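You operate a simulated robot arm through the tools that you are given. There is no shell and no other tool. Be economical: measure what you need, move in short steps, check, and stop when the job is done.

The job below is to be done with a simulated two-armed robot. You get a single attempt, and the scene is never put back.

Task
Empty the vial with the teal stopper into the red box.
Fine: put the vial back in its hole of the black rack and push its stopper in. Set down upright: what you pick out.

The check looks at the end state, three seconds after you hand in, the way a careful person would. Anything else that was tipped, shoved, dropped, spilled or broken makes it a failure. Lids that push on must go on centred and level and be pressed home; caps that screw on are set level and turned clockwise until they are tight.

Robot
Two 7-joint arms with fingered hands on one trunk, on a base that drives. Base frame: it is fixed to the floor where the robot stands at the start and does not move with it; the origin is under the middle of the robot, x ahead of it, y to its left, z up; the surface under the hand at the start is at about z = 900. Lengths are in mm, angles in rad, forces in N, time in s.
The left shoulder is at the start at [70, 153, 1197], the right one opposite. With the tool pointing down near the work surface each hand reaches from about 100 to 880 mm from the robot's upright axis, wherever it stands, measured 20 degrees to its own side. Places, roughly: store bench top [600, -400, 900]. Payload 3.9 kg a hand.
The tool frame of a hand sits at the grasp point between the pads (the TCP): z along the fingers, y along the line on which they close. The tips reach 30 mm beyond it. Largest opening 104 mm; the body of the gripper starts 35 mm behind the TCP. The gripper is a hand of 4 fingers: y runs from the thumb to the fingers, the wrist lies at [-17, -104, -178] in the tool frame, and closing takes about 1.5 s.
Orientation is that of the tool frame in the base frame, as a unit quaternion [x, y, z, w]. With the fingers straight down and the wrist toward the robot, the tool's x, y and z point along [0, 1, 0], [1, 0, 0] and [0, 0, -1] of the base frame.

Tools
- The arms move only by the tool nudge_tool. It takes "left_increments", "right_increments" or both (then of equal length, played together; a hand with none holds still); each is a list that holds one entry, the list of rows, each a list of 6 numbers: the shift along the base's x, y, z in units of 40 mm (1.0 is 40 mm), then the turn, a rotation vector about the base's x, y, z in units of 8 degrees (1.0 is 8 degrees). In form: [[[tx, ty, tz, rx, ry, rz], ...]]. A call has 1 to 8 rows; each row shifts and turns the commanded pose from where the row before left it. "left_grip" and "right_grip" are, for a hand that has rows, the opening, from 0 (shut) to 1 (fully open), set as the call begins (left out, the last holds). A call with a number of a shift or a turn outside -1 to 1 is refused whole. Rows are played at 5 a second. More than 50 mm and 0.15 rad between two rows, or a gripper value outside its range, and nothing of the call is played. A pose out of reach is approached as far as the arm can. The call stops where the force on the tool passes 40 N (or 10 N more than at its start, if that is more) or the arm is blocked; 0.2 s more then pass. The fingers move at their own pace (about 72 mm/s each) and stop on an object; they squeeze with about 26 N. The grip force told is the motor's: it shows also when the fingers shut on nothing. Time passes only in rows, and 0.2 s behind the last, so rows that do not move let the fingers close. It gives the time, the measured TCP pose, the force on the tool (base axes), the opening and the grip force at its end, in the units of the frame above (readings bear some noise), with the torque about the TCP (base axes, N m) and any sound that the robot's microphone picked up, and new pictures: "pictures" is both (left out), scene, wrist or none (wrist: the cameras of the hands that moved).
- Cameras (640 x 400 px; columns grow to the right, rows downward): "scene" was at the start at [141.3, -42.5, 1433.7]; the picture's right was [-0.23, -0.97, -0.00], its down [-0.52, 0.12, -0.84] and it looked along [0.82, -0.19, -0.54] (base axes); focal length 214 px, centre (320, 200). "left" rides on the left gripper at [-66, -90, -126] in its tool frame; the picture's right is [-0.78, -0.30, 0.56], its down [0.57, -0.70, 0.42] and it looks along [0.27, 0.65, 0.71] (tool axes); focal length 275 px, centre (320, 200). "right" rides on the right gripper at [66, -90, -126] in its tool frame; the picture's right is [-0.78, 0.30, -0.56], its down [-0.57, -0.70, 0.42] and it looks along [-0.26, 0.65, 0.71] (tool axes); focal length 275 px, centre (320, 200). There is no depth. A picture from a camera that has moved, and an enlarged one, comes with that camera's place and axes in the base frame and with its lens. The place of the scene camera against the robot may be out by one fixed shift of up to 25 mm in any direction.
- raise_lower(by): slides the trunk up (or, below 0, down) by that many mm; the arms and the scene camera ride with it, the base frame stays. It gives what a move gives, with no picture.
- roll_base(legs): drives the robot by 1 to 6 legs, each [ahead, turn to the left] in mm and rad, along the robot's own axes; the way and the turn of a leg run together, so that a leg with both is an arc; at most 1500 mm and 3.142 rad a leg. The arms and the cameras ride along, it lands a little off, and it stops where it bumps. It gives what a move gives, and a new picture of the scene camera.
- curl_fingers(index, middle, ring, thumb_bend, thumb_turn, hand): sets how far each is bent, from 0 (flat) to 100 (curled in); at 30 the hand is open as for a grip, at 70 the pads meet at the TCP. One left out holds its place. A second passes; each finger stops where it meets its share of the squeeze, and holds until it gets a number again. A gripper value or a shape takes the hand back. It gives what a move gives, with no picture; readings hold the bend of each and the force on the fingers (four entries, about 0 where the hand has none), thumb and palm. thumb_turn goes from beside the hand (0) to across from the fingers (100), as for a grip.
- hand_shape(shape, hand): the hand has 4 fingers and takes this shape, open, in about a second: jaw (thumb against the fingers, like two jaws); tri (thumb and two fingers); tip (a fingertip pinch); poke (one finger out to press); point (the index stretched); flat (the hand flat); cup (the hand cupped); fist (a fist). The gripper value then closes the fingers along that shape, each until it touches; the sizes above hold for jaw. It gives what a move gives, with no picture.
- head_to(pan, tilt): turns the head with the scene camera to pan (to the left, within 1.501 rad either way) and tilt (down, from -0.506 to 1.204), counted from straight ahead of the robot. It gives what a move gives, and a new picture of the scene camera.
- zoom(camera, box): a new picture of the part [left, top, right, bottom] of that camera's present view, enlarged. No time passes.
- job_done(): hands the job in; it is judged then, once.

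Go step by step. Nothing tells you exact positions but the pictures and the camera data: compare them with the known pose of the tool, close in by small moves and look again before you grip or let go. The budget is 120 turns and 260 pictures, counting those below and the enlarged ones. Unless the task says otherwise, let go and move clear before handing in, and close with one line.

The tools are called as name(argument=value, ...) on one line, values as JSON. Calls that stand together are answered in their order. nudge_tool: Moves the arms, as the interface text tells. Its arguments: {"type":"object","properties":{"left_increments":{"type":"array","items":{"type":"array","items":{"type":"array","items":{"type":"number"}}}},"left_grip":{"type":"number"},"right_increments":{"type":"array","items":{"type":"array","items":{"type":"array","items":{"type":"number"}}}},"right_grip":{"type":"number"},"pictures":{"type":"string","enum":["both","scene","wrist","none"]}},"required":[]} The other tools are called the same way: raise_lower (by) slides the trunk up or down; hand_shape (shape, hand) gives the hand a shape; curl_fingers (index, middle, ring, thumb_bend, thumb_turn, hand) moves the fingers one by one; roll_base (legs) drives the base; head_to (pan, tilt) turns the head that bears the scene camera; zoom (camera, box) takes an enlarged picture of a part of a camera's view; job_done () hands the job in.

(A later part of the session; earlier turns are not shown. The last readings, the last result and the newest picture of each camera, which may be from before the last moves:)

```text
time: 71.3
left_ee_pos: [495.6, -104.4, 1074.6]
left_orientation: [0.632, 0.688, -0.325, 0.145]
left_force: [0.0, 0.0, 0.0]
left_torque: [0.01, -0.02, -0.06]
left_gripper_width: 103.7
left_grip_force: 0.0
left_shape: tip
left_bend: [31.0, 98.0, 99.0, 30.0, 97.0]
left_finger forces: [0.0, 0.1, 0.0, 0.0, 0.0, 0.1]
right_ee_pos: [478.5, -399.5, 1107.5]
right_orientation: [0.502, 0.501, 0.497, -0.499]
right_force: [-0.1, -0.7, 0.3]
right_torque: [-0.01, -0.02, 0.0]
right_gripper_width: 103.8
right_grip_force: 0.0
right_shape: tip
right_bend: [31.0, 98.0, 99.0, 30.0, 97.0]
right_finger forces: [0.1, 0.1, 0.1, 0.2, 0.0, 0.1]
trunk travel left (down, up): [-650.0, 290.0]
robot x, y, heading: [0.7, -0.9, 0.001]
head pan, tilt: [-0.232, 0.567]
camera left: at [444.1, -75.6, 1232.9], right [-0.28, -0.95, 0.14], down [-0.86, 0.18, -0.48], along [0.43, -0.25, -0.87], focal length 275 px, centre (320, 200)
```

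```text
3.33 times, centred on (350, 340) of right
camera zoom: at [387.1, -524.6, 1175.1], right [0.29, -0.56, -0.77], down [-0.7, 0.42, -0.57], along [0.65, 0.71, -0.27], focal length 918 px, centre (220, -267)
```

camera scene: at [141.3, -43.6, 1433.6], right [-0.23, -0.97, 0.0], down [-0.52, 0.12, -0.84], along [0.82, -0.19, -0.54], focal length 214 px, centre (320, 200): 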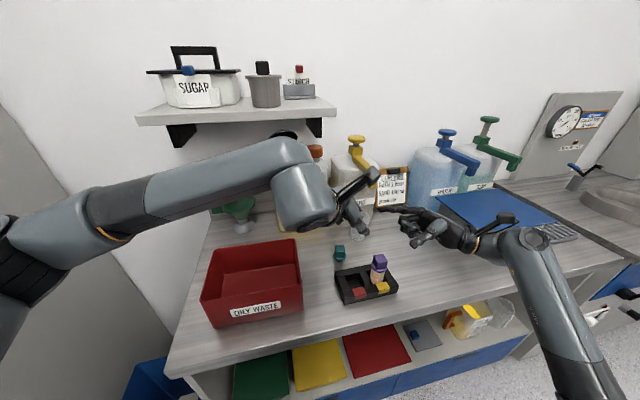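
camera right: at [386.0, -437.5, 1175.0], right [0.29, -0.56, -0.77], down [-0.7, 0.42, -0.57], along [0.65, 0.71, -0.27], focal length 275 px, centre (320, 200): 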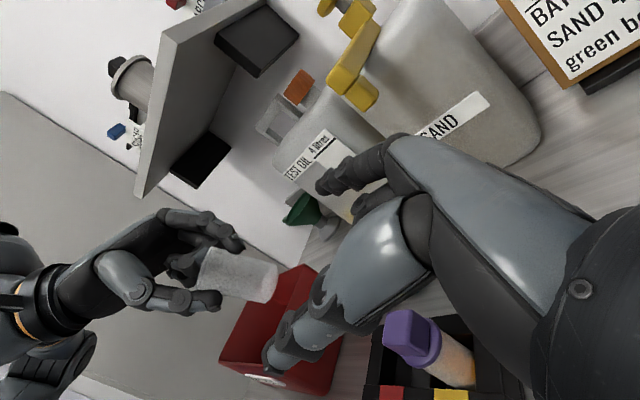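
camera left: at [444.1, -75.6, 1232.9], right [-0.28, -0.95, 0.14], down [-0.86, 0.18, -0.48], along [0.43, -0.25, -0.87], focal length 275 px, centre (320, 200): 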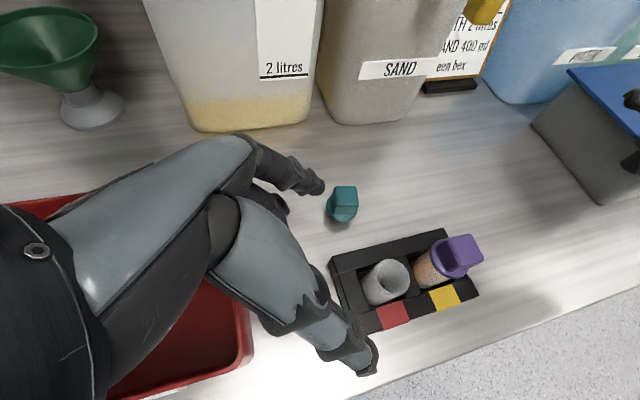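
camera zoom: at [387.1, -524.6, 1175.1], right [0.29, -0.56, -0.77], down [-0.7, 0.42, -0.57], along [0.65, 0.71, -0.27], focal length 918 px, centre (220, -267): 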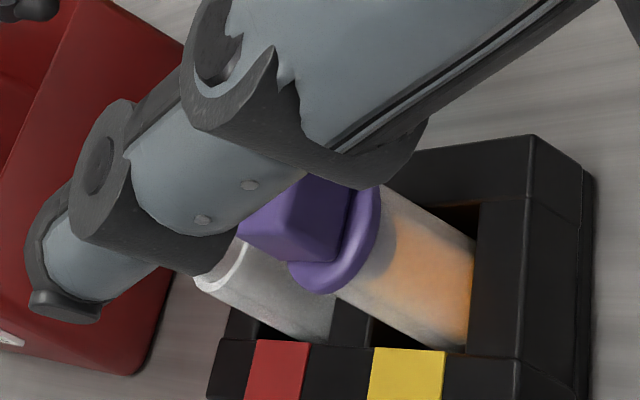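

The vial stands upright in its hole. Now I'll return the left hand to pointing down above the stopper.

nudge_tool(left_increments=[[[0.3, -0.3, 0.3, 0.815, -0.312, -0.098], [0.4, -0.37, 0, 0.815, -0.312, -0.098], [0.4, -0.37, 0, 0.815, -0.312, -0.098], [0.4, -0.37, 0, 0.815, -0.312, -0.098], [0.4, -0.37, 0, 0.815, -0.312, -0.098], [0.39, -0.37, 0, 0.815, -0.312, -0.098]]], pictures="wrist")

zoom(camera="left", box=[340, 220, 500, 340])

zoom(camera="scene", box=[310, 200, 410, 310])

```text
time: 72.7
left_ee_pos: [585.0, -192.6, 1085.5]
left_orientation: [0.708, 0.706, 0.003, -0.001]
left_force: [0.1, -0.4, 0.7]
left_torque: [0.04, -0.03, 0.02]
left_gripper_width: 103.6
left_grip_force: 0.0
left_shape: tip
left_bend: [31.0, 98.0, 99.0, 30.0, 97.0]
left_finger forces: [0.0, 0.1, 0.0, 0.1, 0.0, 0.1]
right_ee_pos: [476.9, -402.1, 1105.4]
right_orientation: [0.502, 0.501, 0.497, -0.5]
right_force: [0.2, 0.5, 0.5]
right_torque: [0.0, 0.0, 0.01]
right_gripper_width: 103.5
right_grip_force: 0.2
right_shape: tip
right_bend: [31.0, 98.0, 99.0, 30.0, 97.0]
right_finger forces: [0.0, 0.1, 0.1, 0.0, 0.0, 0.0]
trunk travel left (down, up): [-650.0, 290.0]
robot x, y, heading: [0.1, -0.7, -0.005]
head pan, tilt: [-0.232, 0.567]
camera left: at [493.2, -259.4, 1211.2], right [-0.29, -0.77, -0.56], down [-0.7, 0.57, -0.42], along [0.65, 0.27, -0.71], focal length 275 px, centre (320, 200)
```

left: 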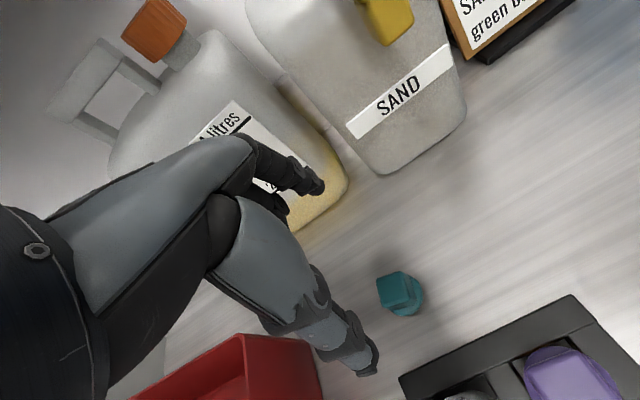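

```text
3.33 times, centred on (420, 280) of left
camera zoom: at [493.2, -259.4, 1211.2], right [-0.29, -0.77, -0.56], down [-0.7, 0.57, -0.42], along [0.65, 0.27, -0.71], focal length 918 px, centre (-13, -67)
```

zoom: 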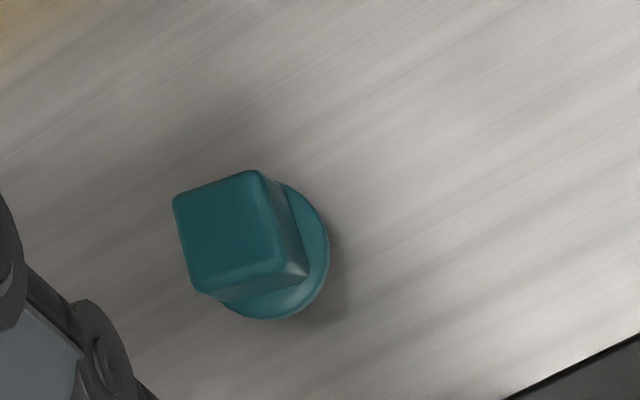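

```text
3.64 times, centred on (360, 255) of scene
camera zoom: at [140.9, -45.2, 1433.6], right [-0.23, -0.97, 0.0], down [-0.52, 0.13, -0.84], along [0.82, -0.19, -0.54], focal length 780 px, centre (174, 0)
```

zoom: 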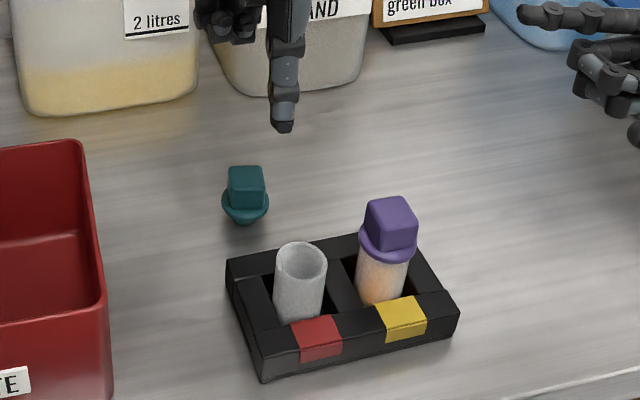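

The stopper is upright at about (585, -193). Based on the centred grip in the rack, I want the TCP near y≈-185. I'll descend partway and check.

nudge_tool(left_increments=[[[0, 0.08, -0.7, 0, 0, 0], [0, 0.08, -0.7, 0, 0, 0], [0, 0.02, -0.7, 0, 0, 0]]], pictures="wrist")

zoom(camera="left", box=[280, 180, 420, 300])

zoom(camera="scene", box=[320, 210, 380, 260])

```text
time: 73.5
left_ee_pos: [584.0, -183.0, 1000.6]
left_orientation: [0.706, 0.708, 0.002, -0.001]
left_force: [0.4, 0.6, 0.0]
left_torque: [-0.04, 0.0, 0.02]
left_gripper_width: 103.8
left_grip_force: 0.1
left_shape: tip
left_bend: [31.0, 98.0, 99.0, 30.0, 97.0]
left_finger forces: [0.0, 0.0, 0.0, 0.0, 0.0, 0.0]
right_ee_pos: [477.2, -400.9, 1105.6]
right_orientation: [0.503, 0.5, 0.497, -0.5]
right_force: [-0.2, 0.3, 0.0]
right_torque: [0.01, 0.01, 0.01]
right_gripper_width: 103.7
right_grip_force: 0.1
right_shape: tip
right_bend: [31.0, 98.0, 99.0, 30.0, 97.0]
right_finger forces: [0.0, 0.1, 0.0, 0.0, 0.0, 0.0]
trunk travel left (down, up): [-650.0, 290.0]
robot x, y, heading: [-2.1, 0.4, 0.001]
head pan, tilt: [-0.232, 0.567]
camera left: at [492.8, -250.1, 1126.3], right [-0.29, -0.77, -0.56], down [-0.7, 0.57, -0.42], along [0.65, 0.27, -0.71], focal length 275 px, centre (320, 200)
```

left: 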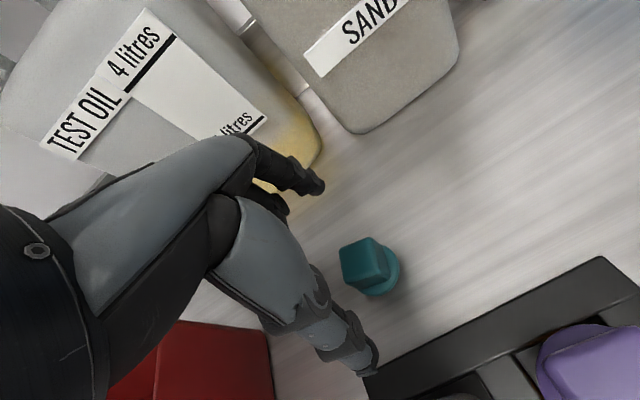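

```text
3.33 times, centred on (350, 240) of left
camera zoom: at [492.8, -250.1, 1126.3], right [-0.29, -0.77, -0.56], down [-0.7, 0.57, -0.42], along [0.65, 0.27, -0.71], focal length 918 px, centre (220, 67)
```

zoom: 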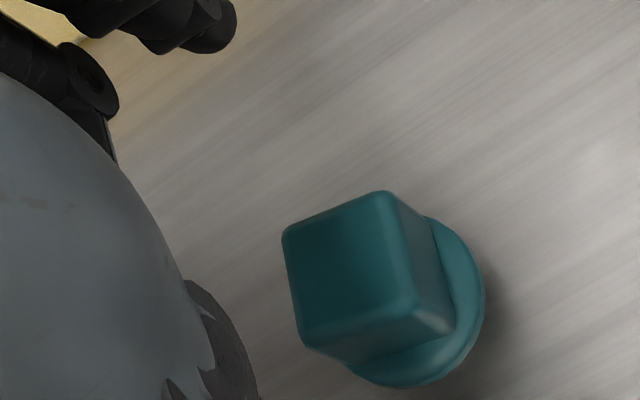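

```text
8.00 times, centred on (350, 235) of scene
camera zoom: at [141.6, -42.6, 1433.7], right [-0.23, -0.97, 0.0], down [-0.52, 0.12, -0.84], along [0.82, -0.19, -0.54], focal length 1716 px, centre (80, -80)
```

zoom: 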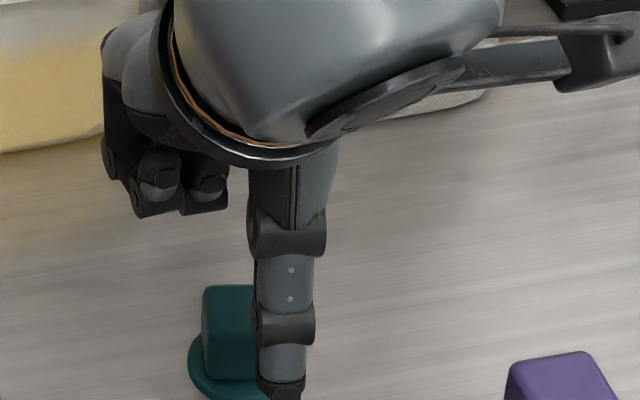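

nudge_tool(left_increments=[[[0.02, -0.12, -0.5, 0, 0, 0], [0, 0, -0.55, 0, 0, 0]]], pictures="none")

nudge_tool(left_increments=[[[0, 0, 0, 0, 0, 0], [0, 0, 0, 0, 0, 0], [0, 0, 0, 0, 0, 0], [0, 0, 0, 0, 0, 0], [0, 0, 0, 0, 0, 0], [0, 0, 0, 0, 0, 0], [0, 0, 0, 0, 0, 0]]], left_grip=0, pictures="none")

zoom(camera="left", box=[270, 170, 400, 290])

zoom(camera="scene", box=[320, 220, 380, 270])

```text
time: 74.1
left_ee_pos: [584.6, -190.1, 957.6]
left_orientation: [0.708, 0.707, 0.002, 0.0]
left_force: [0.5, -0.4, 2.3]
left_torque: [0.0, 0.15, -0.01]
left_gripper_width: 104.0
left_grip_force: 0.0
left_shape: tip
left_bend: [31.0, 98.0, 99.0, 29.0, 97.0]
left_finger forces: [0.0, 0.0, 0.1, 0.1, 2.6, 0.0]
right_ee_pos: [477.0, -399.9, 1106.3]
right_orientation: [0.503, 0.5, 0.497, -0.5]
right_force: [-0.9, -0.2, -0.6]
right_torque: [-0.02, -0.02, 0.01]
right_gripper_width: 103.8
right_grip_force: 0.1
right_shape: tip
right_bend: [31.0, 98.0, 99.0, 30.0, 97.0]
right_finger forces: [0.0, 0.0, 0.0, 0.1, 0.0, 0.0]
trunk travel left (down, up): [-650.0, 290.0]
robot x, y, heading: [-0.3, 0.6, -0.003]
head pan, tilt: [-0.232, 0.567]
```

```text
time: 75.7
left_ee_pos: [583.2, -190.2, 957.2]
left_orientation: [0.707, 0.707, 0.001, 0.0]
left_force: [-0.2, 0.6, -0.9]
left_torque: [0.01, -0.01, 0.0]
left_gripper_width: 36.7
left_grip_force: 25.7
left_shape: tip
left_bend: [70.0, 100.0, 100.0, 47.0, 100.0]
left_finger forces: [0.0, 0.0, 0.1, 0.0, 0.0, 0.0]
right_ee_pos: [476.8, -400.7, 1106.9]
right_orientation: [0.502, 0.501, 0.497, -0.499]
right_force: [-0.7, 0.3, 0.6]
right_torque: [0.01, 0.0, -0.04]
right_gripper_width: 103.6
right_grip_force: 0.0
right_shape: tip
right_bend: [31.0, 98.0, 99.0, 30.0, 97.0]
right_finger forces: [0.1, 0.0, 0.0, 0.1, 0.1, 0.0]
trunk travel left (down, up): [-650.0, 290.0]
robot x, y, heading: [-0.9, 1.9, 0.003]
head pan, tilt: [-0.232, 0.567]
```

```text
3.33 times, centred on (335, 230) of left
camera zoom: at [492.3, -257.0, 1084.0], right [-0.29, -0.77, -0.56], down [-0.7, 0.57, -0.42], along [0.65, 0.27, -0.71], focal length 918 px, centre (270, 100)
```

zoom: 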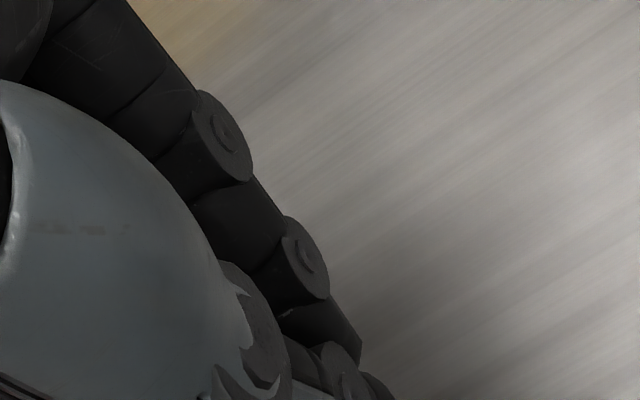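

```text
8.00 times, centred on (350, 245) of scene
camera zoom: at [140.1, -42.5, 1433.7], right [-0.23, -0.97, 0.0], down [-0.52, 0.12, -0.84], along [0.82, -0.19, -0.54], focal length 1716 px, centre (80, -160)
```

zoom: 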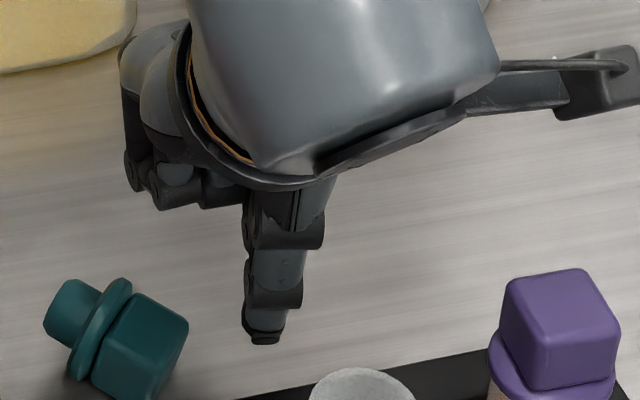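

The stopper was knocked over: the descending open thumb caught it or the rack. It now lies on its side near (565, -137). I'll raise the hand clear and look carefully.

nudge_tool(left_increments=[[[0, 0, 0.5, 0, 0, 0], [0, 0, 0.9, 0, 0, 0], [0, 0, 0.9, 0, 0, 0], [0, 0, 0.9, 0, 0, 0], [0, 0, 0.5, 0, 0, 0]]], left_grip=1, pictures="both")

zoom(camera="scene", box=[300, 220, 410, 310])

zoom(camera="right", box=[200, 200, 420, 400])

```text
time: 76.9
left_ee_pos: [586.5, -187.6, 1106.3]
left_orientation: [0.707, 0.707, 0.002, -0.001]
left_force: [0.1, 0.4, 0.3]
left_torque: [0.01, 0.04, -0.03]
left_gripper_width: 103.5
left_grip_force: 0.0
left_shape: tip
left_bend: [31.0, 98.0, 99.0, 30.0, 97.0]
left_finger forces: [0.1, 0.1, 0.0, 0.0, 0.0, 0.0]
right_ee_pos: [476.9, -400.4, 1106.0]
right_orientation: [0.503, 0.501, 0.497, -0.5]
right_force: [0.5, 0.0, 0.0]
right_torque: [0.0, -0.02, -0.02]
right_gripper_width: 103.7
right_grip_force: 0.1
right_shape: tip
right_bend: [31.0, 98.0, 99.0, 30.0, 97.0]
right_finger forces: [0.0, 0.1, 0.0, 0.1, 0.1, 0.0]
trunk travel left (down, up): [-650.0, 290.0]
robot x, y, heading: [-0.2, -1.1, 0.002]
head pan, tilt: [-0.232, 0.567]
camera scene: at [140.8, -42.8, 1433.7], right [-0.23, -0.97, 0.0], down [-0.52, 0.12, -0.84], along [0.82, -0.19, -0.54], focal length 214 px, centre (320, 200)
camera left: at [494.9, -255.2, 1232.2], right [-0.3, -0.77, -0.56], down [-0.7, 0.57, -0.42], along [0.65, 0.27, -0.71], focal length 275 px, centre (320, 200)
```

scene: 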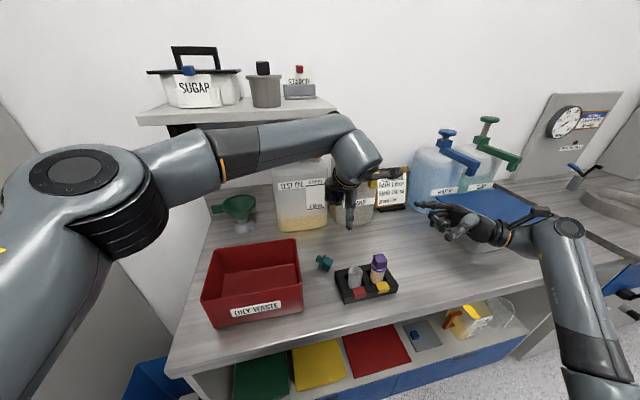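
left: 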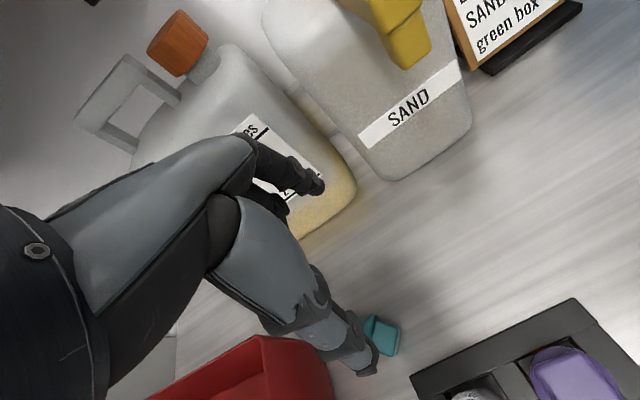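

```text
4.44 times, centred on (355, 265) of scene
camera zoom: at [140.8, -42.8, 1433.7], right [-0.23, -0.97, 0.0], down [-0.52, 0.12, -0.84], along [0.82, -0.19, -0.54], focal length 953 px, centre (164, -89)
```

zoom: 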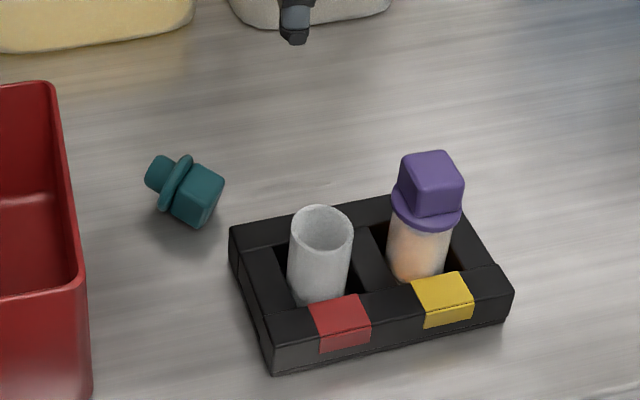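

```text
2.00 times, centred on (310, 300) of right
camera zoom: at [387.4, -525.5, 1174.6], right [0.29, -0.56, -0.77], down [-0.7, 0.42, -0.57], along [0.65, 0.71, -0.27], focal length 551 px, centre (340, 0)
```

zoom: 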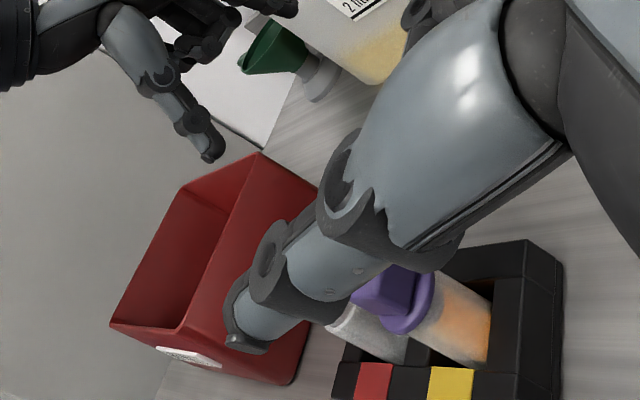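

zoom(camera="scene", box=[310, 245, 345, 275])

zoom(camera="left", box=[340, 290, 420, 370])

```text
13.33 times, centred on (328, 260) of scene
camera zoom: at [140.8, -42.8, 1433.7], right [-0.23, -0.97, 0.0], down [-0.52, 0.12, -0.84], along [0.82, -0.19, -0.54], focal length 2860 px, centre (220, -600)
```

zoom: 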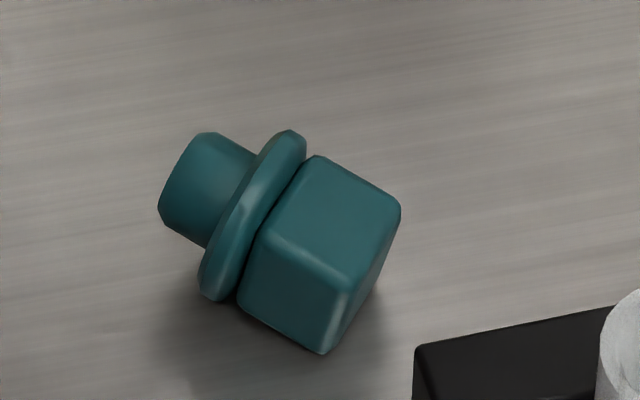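

```text
5.00 times, centred on (380, 330) of left
camera zoom: at [494.9, -255.2, 1232.2], right [-0.3, -0.77, -0.56], down [-0.7, 0.57, -0.42], along [0.65, 0.27, -0.71], focal length 1376 px, centre (20, -450)
```

zoom: 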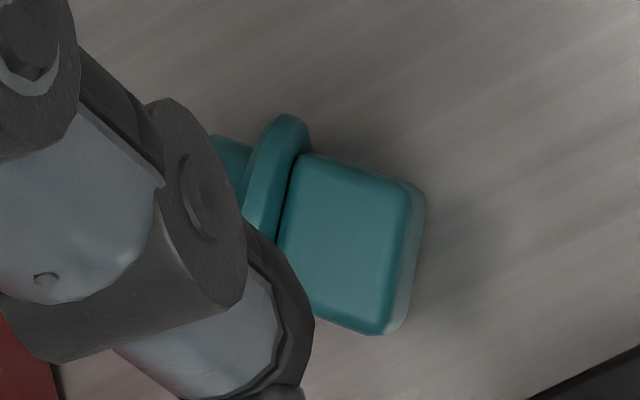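

The stopper lies with a cube face up, its plug pointing at about yaw 46°. I'll yaw the left hand so its pinch spans the cube's side faces with the plug on its +x side. Rolling the hand to horizontal later will then point the plug straight down.

nudge_tool(left_increments=[[[-0.1, 0.19, 0, 0, 0, -0.92], [-0.1, 0.19, 0, 0, 0, -0.92], [-0.1, 0.19, -0.3, 0, 0, -0.92], [-0.1, 0.19, -0.4, 0, 0, -0.92], [-0.1, 0.19, -0.5, 0, 0, -0.92], [-0.1, 0.19, -0.5, 0, 0, -0.9]]], pictures="both")

zoom(camera="left", box=[260, 160, 480, 360])

zoom(camera="scene", box=[290, 210, 370, 280])

```text
time: 78.3
left_ee_pos: [561.2, -142.3, 1040.8]
left_orientation: [0.921, 0.39, 0.002, 0.001]
left_force: [0.1, 1.1, -0.2]
left_torque: [0.0, 0.0, -0.06]
left_gripper_width: 103.8
left_grip_force: 0.0
left_shape: tip
left_bend: [31.0, 98.0, 99.0, 30.0, 97.0]
left_finger forces: [0.0, 0.0, 0.0, 0.0, 0.0, 0.1]
right_ee_pos: [478.8, -398.8, 1105.9]
right_orientation: [0.503, 0.501, 0.497, -0.499]
right_force: [-0.5, 1.1, 0.5]
right_torque: [-0.02, -0.01, 0.03]
right_gripper_width: 103.5
right_grip_force: 0.0
right_shape: tip
right_bend: [31.0, 98.0, 99.0, 30.0, 97.0]
right_finger forces: [0.0, 0.0, 0.0, 0.1, 0.0, 0.0]
trunk travel left (down, up): [-650.0, 290.0]
robot x, y, heading: [2.7, -0.3, -0.0]
head pan, tilt: [-0.232, 0.567]
camera scene: at [141.9, -41.8, 1433.6], right [-0.23, -0.97, 0.0], down [-0.52, 0.12, -0.84], along [0.82, -0.19, -0.54], focal length 214 px, centre (320, 200)
camera left: at [450.2, -127.5, 1165.8], right [-0.75, -0.35, -0.56], down [-0.1, 0.9, -0.43], along [0.65, -0.26, -0.71], focal length 275 px, centre (320, 200)
```

scene: 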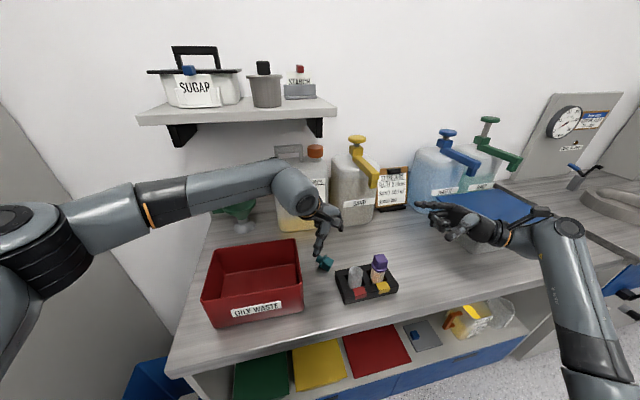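
left: 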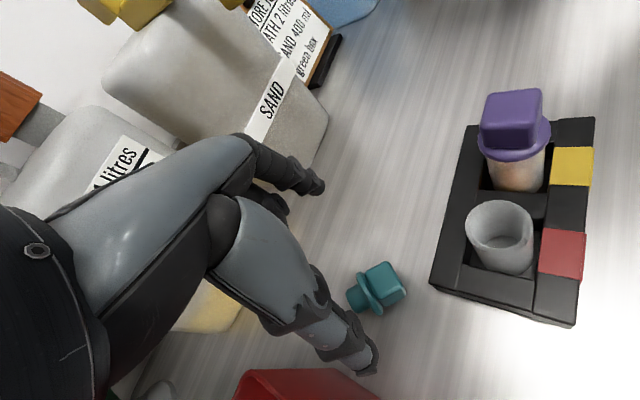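

```text
2.00 times, centred on (370, 260) of left
camera zoom: at [450.2, -127.5, 1165.8], right [-0.75, -0.35, -0.56], down [-0.1, 0.9, -0.43], along [0.65, -0.26, -0.71], focal length 551 px, centre (220, 80)
```

zoom: 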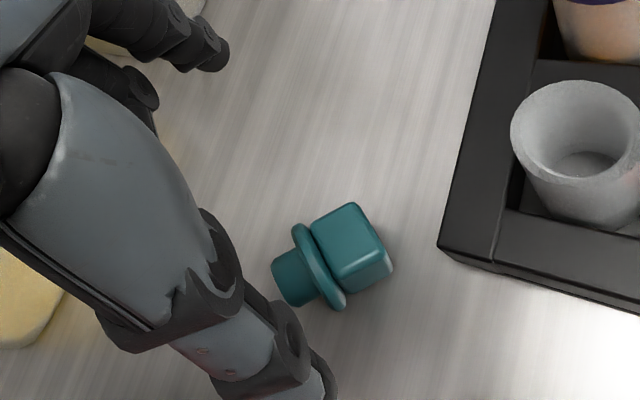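

```text
5.71 times, centred on (330, 245) of scene
camera zoom: at [141.9, -41.8, 1433.6], right [-0.23, -0.97, 0.0], down [-0.52, 0.12, -0.84], along [0.82, -0.19, -0.54], focal length 1226 px, centre (263, -57)
```

zoom: 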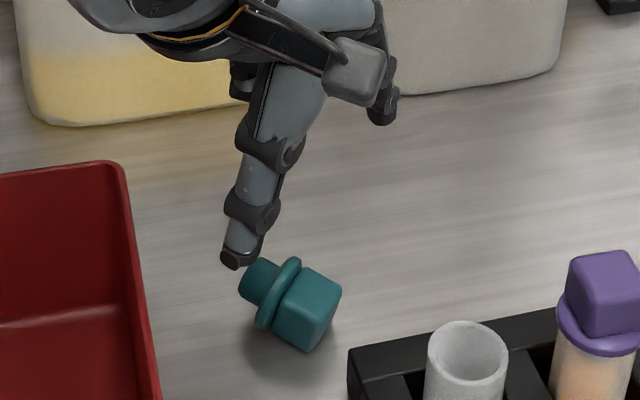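

Alignment with the lying stopper is good. I'll descend carefully.

nudge_tool(left_increments=[[[0, 0, -0.8, 0, 0, 0], [0, 0, -0.8, 0, 0, 0], [0, 0, -0.4, 0, 0, 0]]], pictures="wrist")

zoom(camera="scene", box=[290, 220, 370, 290])

zoom(camera="left", box=[260, 160, 420, 380])

```text
time: 79.1
left_ee_pos: [560.0, -142.4, 958.9]
left_orientation: [0.92, 0.391, 0.002, 0.001]
left_force: [0.3, -0.8, -0.6]
left_torque: [-0.02, -0.02, 0.0]
left_gripper_width: 103.8
left_grip_force: 0.1
left_shape: tip
left_bend: [31.0, 98.0, 99.0, 30.0, 97.0]
left_finger forces: [0.0, 0.1, 0.1, 0.0, 0.0, 0.0]
right_ee_pos: [477.9, -400.3, 1106.5]
right_orientation: [0.502, 0.502, 0.497, -0.499]
right_force: [0.3, -0.7, 0.9]
right_torque: [0.0, 0.0, -0.01]
right_gripper_width: 103.6
right_grip_force: 0.1
right_shape: tip
right_bend: [31.0, 98.0, 99.0, 30.0, 97.0]
right_finger forces: [0.0, 0.0, 0.1, 0.1, 0.0, 0.0]
trunk travel left (down, up): [-650.0, 290.0]
robot x, y, heading: [-2.1, 0.9, -0.003]
head pan, tilt: [-0.232, 0.567]
camera left: at [448.9, -127.9, 1085.5], right [-0.75, -0.35, -0.56], down [-0.11, 0.9, -0.42], along [0.65, -0.26, -0.71], focal length 275 px, centre (320, 200)
```

left: 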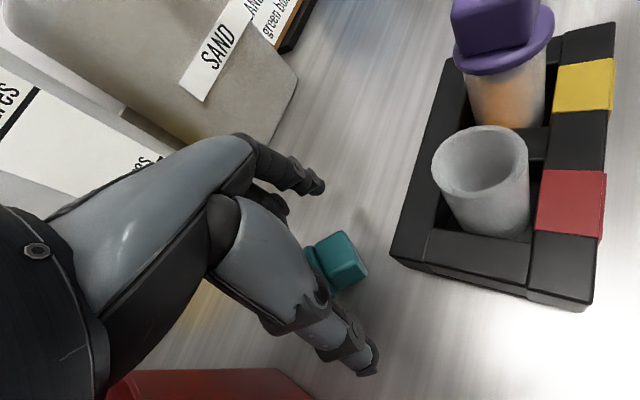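

```text
5.71 times, centred on (330, 255) of scene
camera zoom: at [141.0, -43.0, 1433.7], right [-0.23, -0.97, 0.0], down [-0.52, 0.12, -0.84], along [0.82, -0.19, -0.54], focal length 1226 px, centre (263, -114)
```

zoom: 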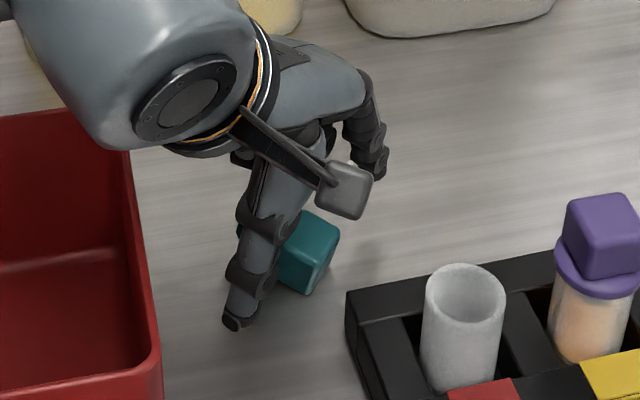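

```text
1.82 times, centred on (340, 270) of left
camera zoom: at [448.9, -127.9, 1085.5], right [-0.75, -0.35, -0.56], down [-0.11, 0.9, -0.42], along [0.65, -0.26, -0.71], focal length 500 px, centre (284, 73)
```

zoom: 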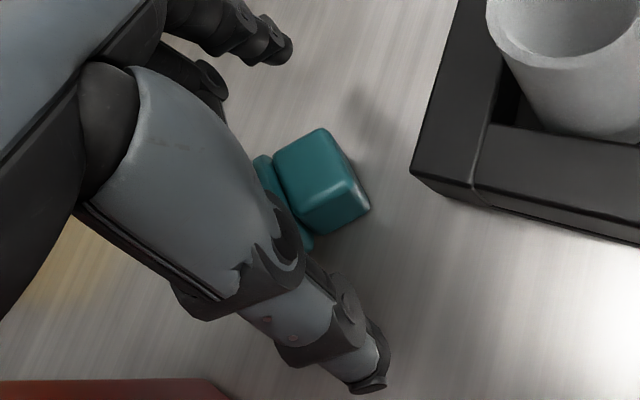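

nudge_tool(left_increments=[[[0.05, 0, -0.2, 0, 0, 0], [0, 0, -0.2, 0, 0, 0]]], pictures="none")

nudge_tool(left_increments=[[[0, 0, 0, 0, 0, 0], [0, 0, 0, 0, 0, 0], [0, 0, 0, 0, 0, 0]]], left_grip=0.5, pictures="none")

zoom(camera="scene", box=[290, 220, 370, 290])

zoom(camera="left", box=[260, 160, 420, 380])

```text
time: 79.7
left_ee_pos: [562.8, -143.3, 942.7]
left_orientation: [0.92, 0.392, 0.0, 0.001]
left_force: [-0.3, -0.6, 0.4]
left_torque: [0.03, 0.02, 0.01]
left_gripper_width: 103.7
left_grip_force: 0.0
left_shape: tip
left_bend: [31.0, 98.0, 99.0, 30.0, 97.0]
left_finger forces: [0.1, 0.0, 0.0, 0.0, 0.1, 0.1]
right_ee_pos: [478.1, -400.0, 1106.7]
right_orientation: [0.503, 0.5, 0.497, -0.5]
right_force: [0.0, 0.5, 0.1]
right_torque: [0.01, -0.03, -0.02]
right_gripper_width: 103.7
right_grip_force: 0.2
right_shape: tip
right_bend: [31.0, 98.0, 99.0, 30.0, 97.0]
right_finger forces: [0.0, 0.1, 0.0, 0.0, 0.0, 0.0]
trunk travel left (down, up): [-650.0, 290.0]
robot x, y, heading: [1.2, 2.3, 0.007]
head pan, tilt: [-0.232, 0.567]
```

```text
time: 80.5
left_ee_pos: [562.5, -144.1, 943.7]
left_orientation: [0.92, 0.391, 0.001, 0.001]
left_force: [0.3, -0.8, 0.0]
left_torque: [0.02, -0.01, 0.0]
left_gripper_width: 52.4
left_grip_force: 0.1
left_shape: tip
left_bend: [73.0, 98.0, 99.0, 68.0, 100.0]
left_finger forces: [0.1, 0.0, 0.0, 0.1, 0.0, 0.0]
right_ee_pos: [476.9, -400.4, 1106.5]
right_orientation: [0.503, 0.501, 0.497, -0.498]
right_force: [-1.0, 0.2, 1.1]
right_torque: [-0.01, -0.03, 0.01]
right_gripper_width: 103.6
right_grip_force: 0.0
right_shape: tip
right_bend: [31.0, 98.0, 99.0, 30.0, 97.0]
right_finger forces: [0.0, 0.0, 0.0, 0.0, 0.0, 0.0]
trunk travel left (down, up): [-650.0, 290.0]
robot x, y, heading: [0.4, -5.8, -0.0]
head pan, tilt: [-0.232, 0.567]
```

```text
5.71 times, centred on (330, 255) of scene
camera zoom: at [141.1, -42.8, 1433.7], right [-0.23, -0.97, 0.0], down [-0.52, 0.12, -0.84], along [0.82, -0.19, -0.54], focal length 1226 px, centre (263, -114)
```

zoom: 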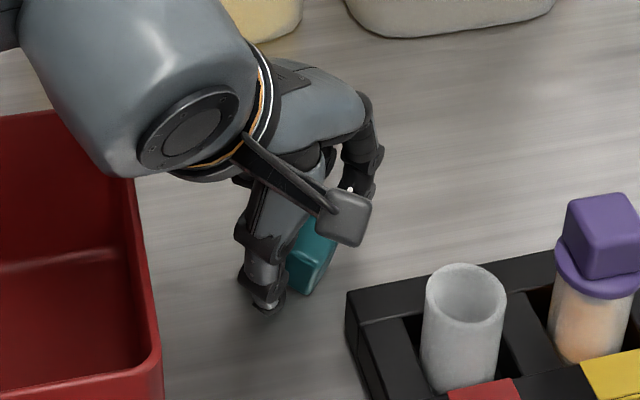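

```text
1.82 times, centred on (340, 270) of left
camera zoom: at [450.4, -128.8, 1069.3], right [-0.75, -0.35, -0.56], down [-0.11, 0.9, -0.42], along [0.65, -0.26, -0.71], focal length 500 px, centre (284, 73)
```

zoom: 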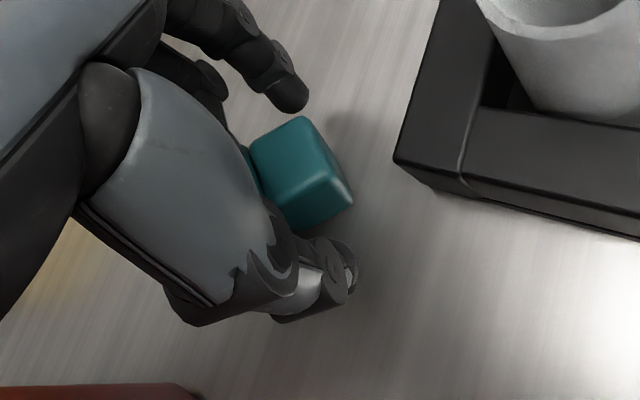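

nudge_tool(left_increments=[[[0, 0, -0.1, 0, 0, 0], [0, 0, 0, 0, 0, 0], [0, 0, 0, 0, 0, 0], [0, 0, 0, 0, 0, 0], [0, 0, 0, 0, 0, 0], [0, 0, 0, 0, 0, 0]]], left_grip=0, pictures="none")

zoom(camera="scene", box=[290, 220, 370, 290])

zoom(camera="left", box=[260, 160, 420, 380])

```text
time: 81.9
left_ee_pos: [562.0, -143.4, 940.1]
left_orientation: [0.921, 0.39, 0.001, 0.0]
left_force: [0.5, 0.1, 0.1]
left_torque: [-0.06, -0.01, 0.04]
left_gripper_width: 24.9
left_grip_force: 26.2
left_shape: tip
left_bend: [73.0, 100.0, 100.0, 74.0, 100.0]
left_finger forces: [23.6, 0.0, 0.0, 0.0, 23.2, 0.1]
right_ee_pos: [476.7, -399.6, 1105.3]
right_orientation: [0.503, 0.501, 0.498, -0.499]
right_force: [-0.9, -0.3, 0.6]
right_torque: [-0.02, -0.02, -0.02]
right_gripper_width: 103.7
right_grip_force: 0.0
right_shape: tip
right_bend: [31.0, 98.0, 99.0, 30.0, 97.0]
right_finger forces: [0.1, 0.0, 0.0, 0.0, 0.1, 0.0]
trunk travel left (down, up): [-650.0, 290.0]
robot x, y, heading: [1.0, 1.1, -0.001]
head pan, tilt: [-0.232, 0.567]
```

```text
5.71 times, centred on (330, 255) of scene
camera zoom: at [141.0, -42.8, 1433.7], right [-0.23, -0.97, 0.0], down [-0.52, 0.12, -0.84], along [0.82, -0.19, -0.54], focal length 1226 px, centre (263, -114)
```

zoom: 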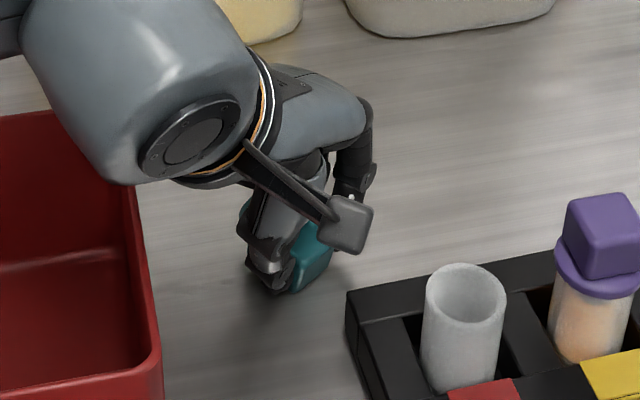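

```text
1.82 times, centred on (340, 270) of left
camera zoom: at [450.0, -129.3, 1065.6], right [-0.75, -0.35, -0.56], down [-0.11, 0.9, -0.42], along [0.65, -0.26, -0.71], focal length 500 px, centre (284, 73)
```

zoom: 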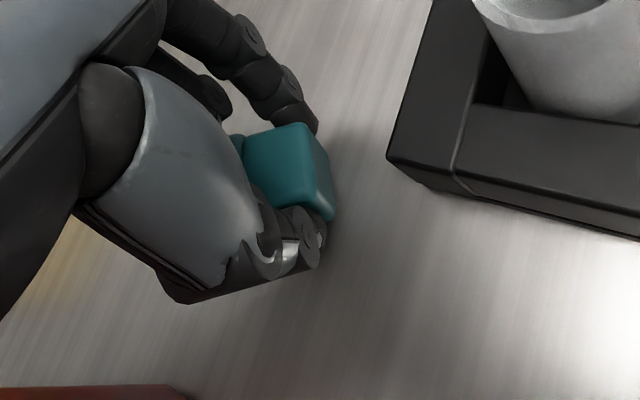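

The stopper is firmly held. I'll lift it, yaw back, and roll the hand to horizontal so the plug points down.

nudge_tool(left_increments=[[[0, 0, 0.4, 0, 0, 0], [0, 0, 0.8, 0, 0, 0], [0, 0, 0.9, 0, 0, 0.9], [-0.3, 0.2, 0.9, 0, 0, 0.9], [-0.3, 0.2, 0.9, 0, 0, 0.9], [-0.5, 0.2, 0.7, 0, 0, 0.9], [-0.5, 0.2, 0.5, 0, 0, 0.95], [-0.4, 0.2, 0, 0, 0, 0.95]]], pictures="none")

nudge_tool(left_increments=[[[0, 0, 0, -1, 0, 0], [0, 0, 0, -1, 0, 0], [0, 0, 0, -1, 0, 0], [0, 0, 0, -1, 0, 0], [0, 0, 0, -1, 0, 0], [0, 0, 0, -1, 0, 0], [0, 0, 0, -1, 0, 0], [0, 0, 0, -1, 0, 0]]], pictures="none")

nudge_tool(left_increments=[[[0, 0, 0, -1, 0, 0], [0, 0, 0, -1, 0, 0], [0, 0, 0, -1, 0, 0], [0, 0, 0, -0.25, 0, 0]]], pictures="both")

zoom(camera="right", box=[60, 150, 320, 390])

```text
time: 83.7
left_ee_pos: [481.9, -105.5, 1143.2]
left_orientation: [0.706, 0.708, 0.002, -0.001]
left_force: [0.2, 0.1, 0.3]
left_torque: [0.01, 0.05, 0.02]
left_gripper_width: 25.0
left_grip_force: 26.1
left_shape: tip
left_bend: [73.0, 100.0, 100.0, 74.0, 100.0]
left_finger forces: [23.3, 0.1, 0.1, 0.1, 23.3, 0.1]
right_ee_pos: [477.5, -400.6, 1105.5]
right_orientation: [0.502, 0.5, 0.498, -0.499]
right_force: [0.7, 0.4, 1.3]
right_torque: [-0.01, -0.01, 0.01]
right_gripper_width: 103.9
right_grip_force: 0.1
right_shape: tip
right_bend: [31.0, 98.0, 99.0, 30.0, 97.0]
right_finger forces: [0.1, 0.1, 0.0, 0.0, 0.1, 0.0]
trunk travel left (down, up): [-650.0, 290.0]
robot x, y, heading: [5.1, 0.2, 0.003]
head pan, tilt: [-0.232, 0.567]
```

```text
time: 85.5
left_ee_pos: [481.8, -103.2, 1143.9]
left_orientation: [0.599, 0.6, -0.374, 0.375]
left_force: [0.3, -0.4, -0.6]
left_torque: [0.0, -0.03, 0.01]
left_gripper_width: 24.6
left_grip_force: 25.8
left_shape: tip
left_bend: [73.0, 100.0, 100.0, 74.0, 100.0]
left_finger forces: [23.3, 0.0, 0.0, 0.0, 23.3, 0.0]
right_ee_pos: [479.2, -398.8, 1106.5]
right_orientation: [0.503, 0.501, 0.497, -0.499]
right_force: [-0.1, 0.7, 0.2]
right_torque: [0.0, 0.02, 0.0]
right_gripper_width: 103.6
right_grip_force: 0.1
right_shape: tip
right_bend: [31.0, 98.0, 99.0, 30.0, 97.0]
right_finger forces: [0.0, 0.1, 0.0, 0.0, 0.0, 0.0]
trunk travel left (down, up): [-650.0, 290.0]
robot x, y, heading: [5.4, 4.7, 0.001]
head pan, tilt: [-0.232, 0.567]
```

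```text
time: 86.5
left_ee_pos: [482.6, -102.0, 1144.1]
left_orientation: [0.5, 0.501, -0.499, 0.5]
left_force: [-0.4, -0.4, 0.3]
left_torque: [0.0, -0.03, -0.03]
left_gripper_width: 24.8
left_grip_force: 25.6
left_shape: tip
left_bend: [73.0, 100.0, 100.0, 74.0, 100.0]
left_finger forces: [23.2, 0.1, 0.0, 0.0, 23.3, 0.0]
right_ee_pos: [477.6, -400.5, 1106.5]
right_orientation: [0.503, 0.5, 0.497, -0.5]
right_force: [0.5, 0.3, 0.5]
right_torque: [0.02, -0.01, 0.0]
right_gripper_width: 103.5
right_grip_force: 0.1
right_shape: tip
right_bend: [31.0, 98.0, 99.0, 30.0, 97.0]
right_finger forces: [0.1, 0.0, 0.0, 0.1, 0.1, 0.0]
trunk travel left (down, up): [-650.0, 290.0]
robot x, y, heading: [-0.2, 4.4, -0.001]
head pan, tilt: [-0.232, 0.567]
camera scene: at [141.1, -42.5, 1433.7], right [-0.23, -0.97, 0.0], down [-0.52, 0.12, -0.84], along [0.82, -0.19, -0.54], focal length 214 px, centre (320, 200)
camera left: at [391.4, 21.6, 1210.7], right [-0.29, -0.56, 0.78], down [-0.7, -0.43, -0.57], along [0.65, -0.71, -0.27], focal length 275 px, centre (320, 200)
```

scene: 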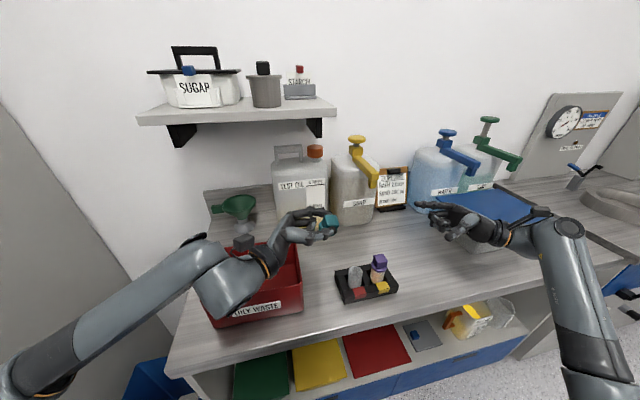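
left: 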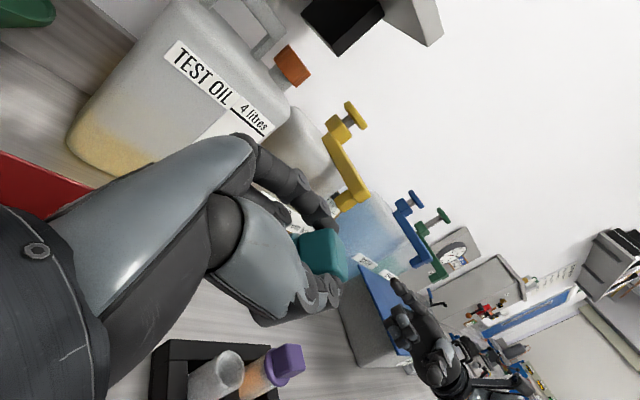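

```text
1.67 times, centred on (190, 270) of right
camera zoom: at [387.7, -525.2, 1174.7], right [0.29, -0.56, -0.77], down [-0.7, 0.42, -0.57], along [0.65, 0.71, -0.27], focal length 459 px, centre (537, 83)
```

zoom: 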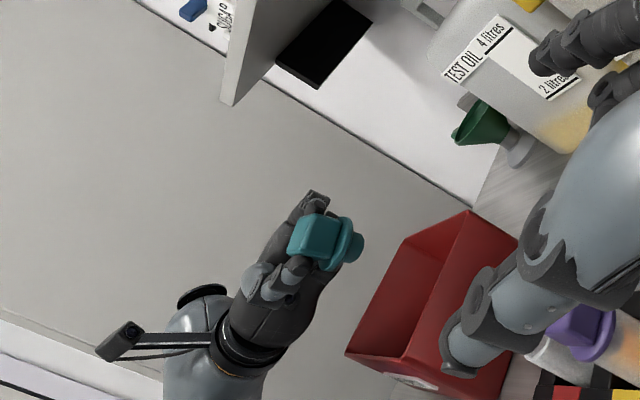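

The plug points roughly downward. I'll measure its tilt precisely.

zoom(camera="right", box=[150, 200, 240, 270])

zoom(camera="scene", box=[290, 190, 370, 250])

```text
5.71 times, centred on (195, 235) of right
camera zoom: at [387.7, -525.2, 1174.7], right [0.29, -0.56, -0.77], down [-0.7, 0.42, -0.57], along [0.65, 0.71, -0.27], focal length 1573 px, centre (1034, 0)
```

zoom: 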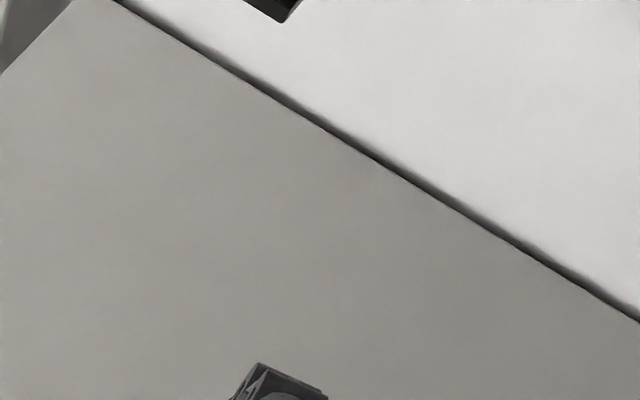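

```text
6.67 times, centred on (330, 220) of scene
camera zoom: at [141.1, -42.5, 1433.7], right [-0.23, -0.97, 0.0], down [-0.52, 0.12, -0.84], along [0.82, -0.19, -0.54], focal length 1430 px, centre (253, 67)
```

zoom: 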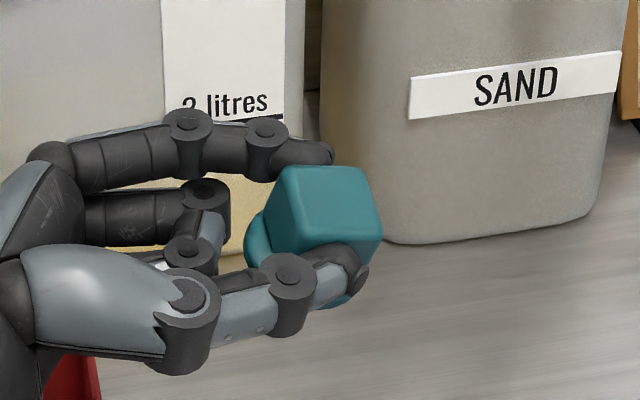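

The stopper is held well, but its plug tilts about 15° toward +y, because it had been lying on its flange. I'll transfer it to the right hand from above, with the fingers closing along y, which will square it up. I'll raise the right hand and reorient it to point down, with the wrist to the right.

nudge_tool(right_increments=[[[0, 0, 0.8, -0.541, -0.541, 0.541], [0, 0, 0.8, -0.541, -0.541, 0.541], [0, 0, 0.8, -0.541, -0.541, 0.541], [0, 0, 0.8, -0.541, -0.541, 0.541], [0, 0, 0.8, -0.541, -0.541, 0.541], [0, 0, 0.4, -0.541, -0.541, 0.541], [0, 0, 0, -0.541, -0.541, 0.541], [0, 0, 0, -0.541, -0.541, 0.541]]], pictures="none")

nudge_tool(right_increments=[[[0, 0, 0, -0.541, -0.541, 0.541], [0, 0, 0, -0.541, -0.541, 0.541], [0, 0, 0, -0.541, -0.541, 0.541], [0, 0, 0, -0.541, -0.541, 0.541], [0, 0, 0, -0.541, -0.541, 0.541], [0, 0, 0, -0.541, -0.541, 0.541], [0, 0, 0, -0.541, -0.541, 0.541], [0, 0, 0, -0.541, -0.541, 0.541]]], pictures="both")

```text
time: 88.3
left_ee_pos: [481.8, -103.9, 1144.4]
left_orientation: [0.499, 0.501, -0.498, 0.501]
left_force: [-0.3, -0.5, -0.1]
left_torque: [-0.01, 0.0, -0.01]
left_gripper_width: 24.7
left_grip_force: 26.3
left_shape: tip
left_bend: [73.0, 100.0, 100.0, 74.0, 100.0]
left_finger forces: [23.2, 0.1, 0.1, 0.1, 23.3, 0.0]
right_ee_pos: [477.9, -400.2, 1282.5]
right_orientation: [0.291, 0.867, 0.286, -0.285]
right_force: [0.1, -0.2, -0.2]
right_torque: [0.01, -0.02, 0.0]
right_gripper_width: 103.4
right_grip_force: 0.1
right_shape: tip
right_bend: [31.0, 98.0, 99.0, 30.0, 97.0]
right_finger forces: [0.0, 0.1, 0.0, 0.1, 0.0, 0.0]
trunk travel left (down, up): [-650.0, 290.0]
robot x, y, heading: [-3.5, -1.4, -0.001]
head pan, tilt: [-0.232, 0.567]
```

```text
time: 90.1
left_ee_pos: [481.0, -103.5, 1143.3]
left_orientation: [0.499, 0.502, -0.499, 0.5]
left_force: [-0.1, 0.0, -0.6]
left_torque: [-0.03, -0.05, 0.02]
left_gripper_width: 24.6
left_grip_force: 26.3
left_shape: tip
left_bend: [73.0, 100.0, 100.0, 74.0, 100.0]
left_finger forces: [23.1, 0.0, 0.0, 0.0, 23.2, 0.1]
right_ee_pos: [477.9, -399.5, 1282.1]
right_orientation: [0.001, 1.0, -0.001, 0.004]
right_force: [0.6, 0.0, 1.1]
right_torque: [-0.02, 0.0, 0.06]
right_gripper_width: 103.8
right_grip_force: 0.1
right_shape: tip
right_bend: [31.0, 98.0, 99.0, 30.0, 97.0]
right_finger forces: [0.0, 0.0, 0.1, 0.1, 0.0, 0.0]
trunk travel left (down, up): [-650.0, 290.0]
robot x, y, heading: [-0.3, -1.7, -0.0]
head pan, tilt: [-0.232, 0.567]
camera scene: at [140.8, -42.2, 1433.7], right [-0.23, -0.97, 0.0], down [-0.52, 0.12, -0.84], along [0.82, -0.19, -0.54], focal length 214 px, centre (320, 200)
camera right: at [409.9, -489.9, 1408.8], right [0.77, 0.3, 0.56], down [0.57, -0.7, -0.42], along [0.27, 0.65, -0.71], focal length 275 px, centre (320, 200)
```

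scene: 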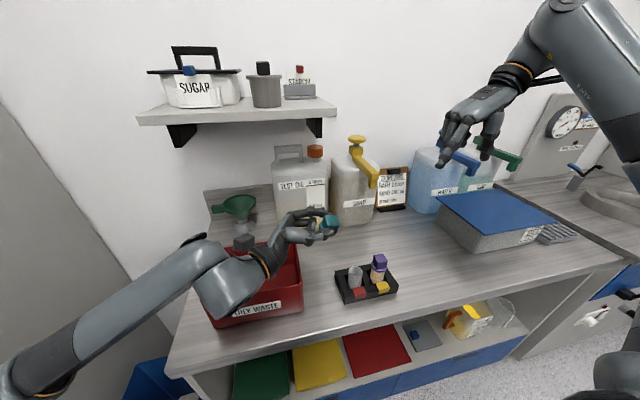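
right: 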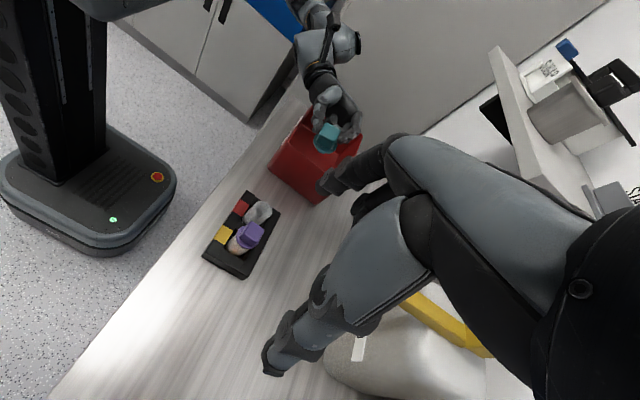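

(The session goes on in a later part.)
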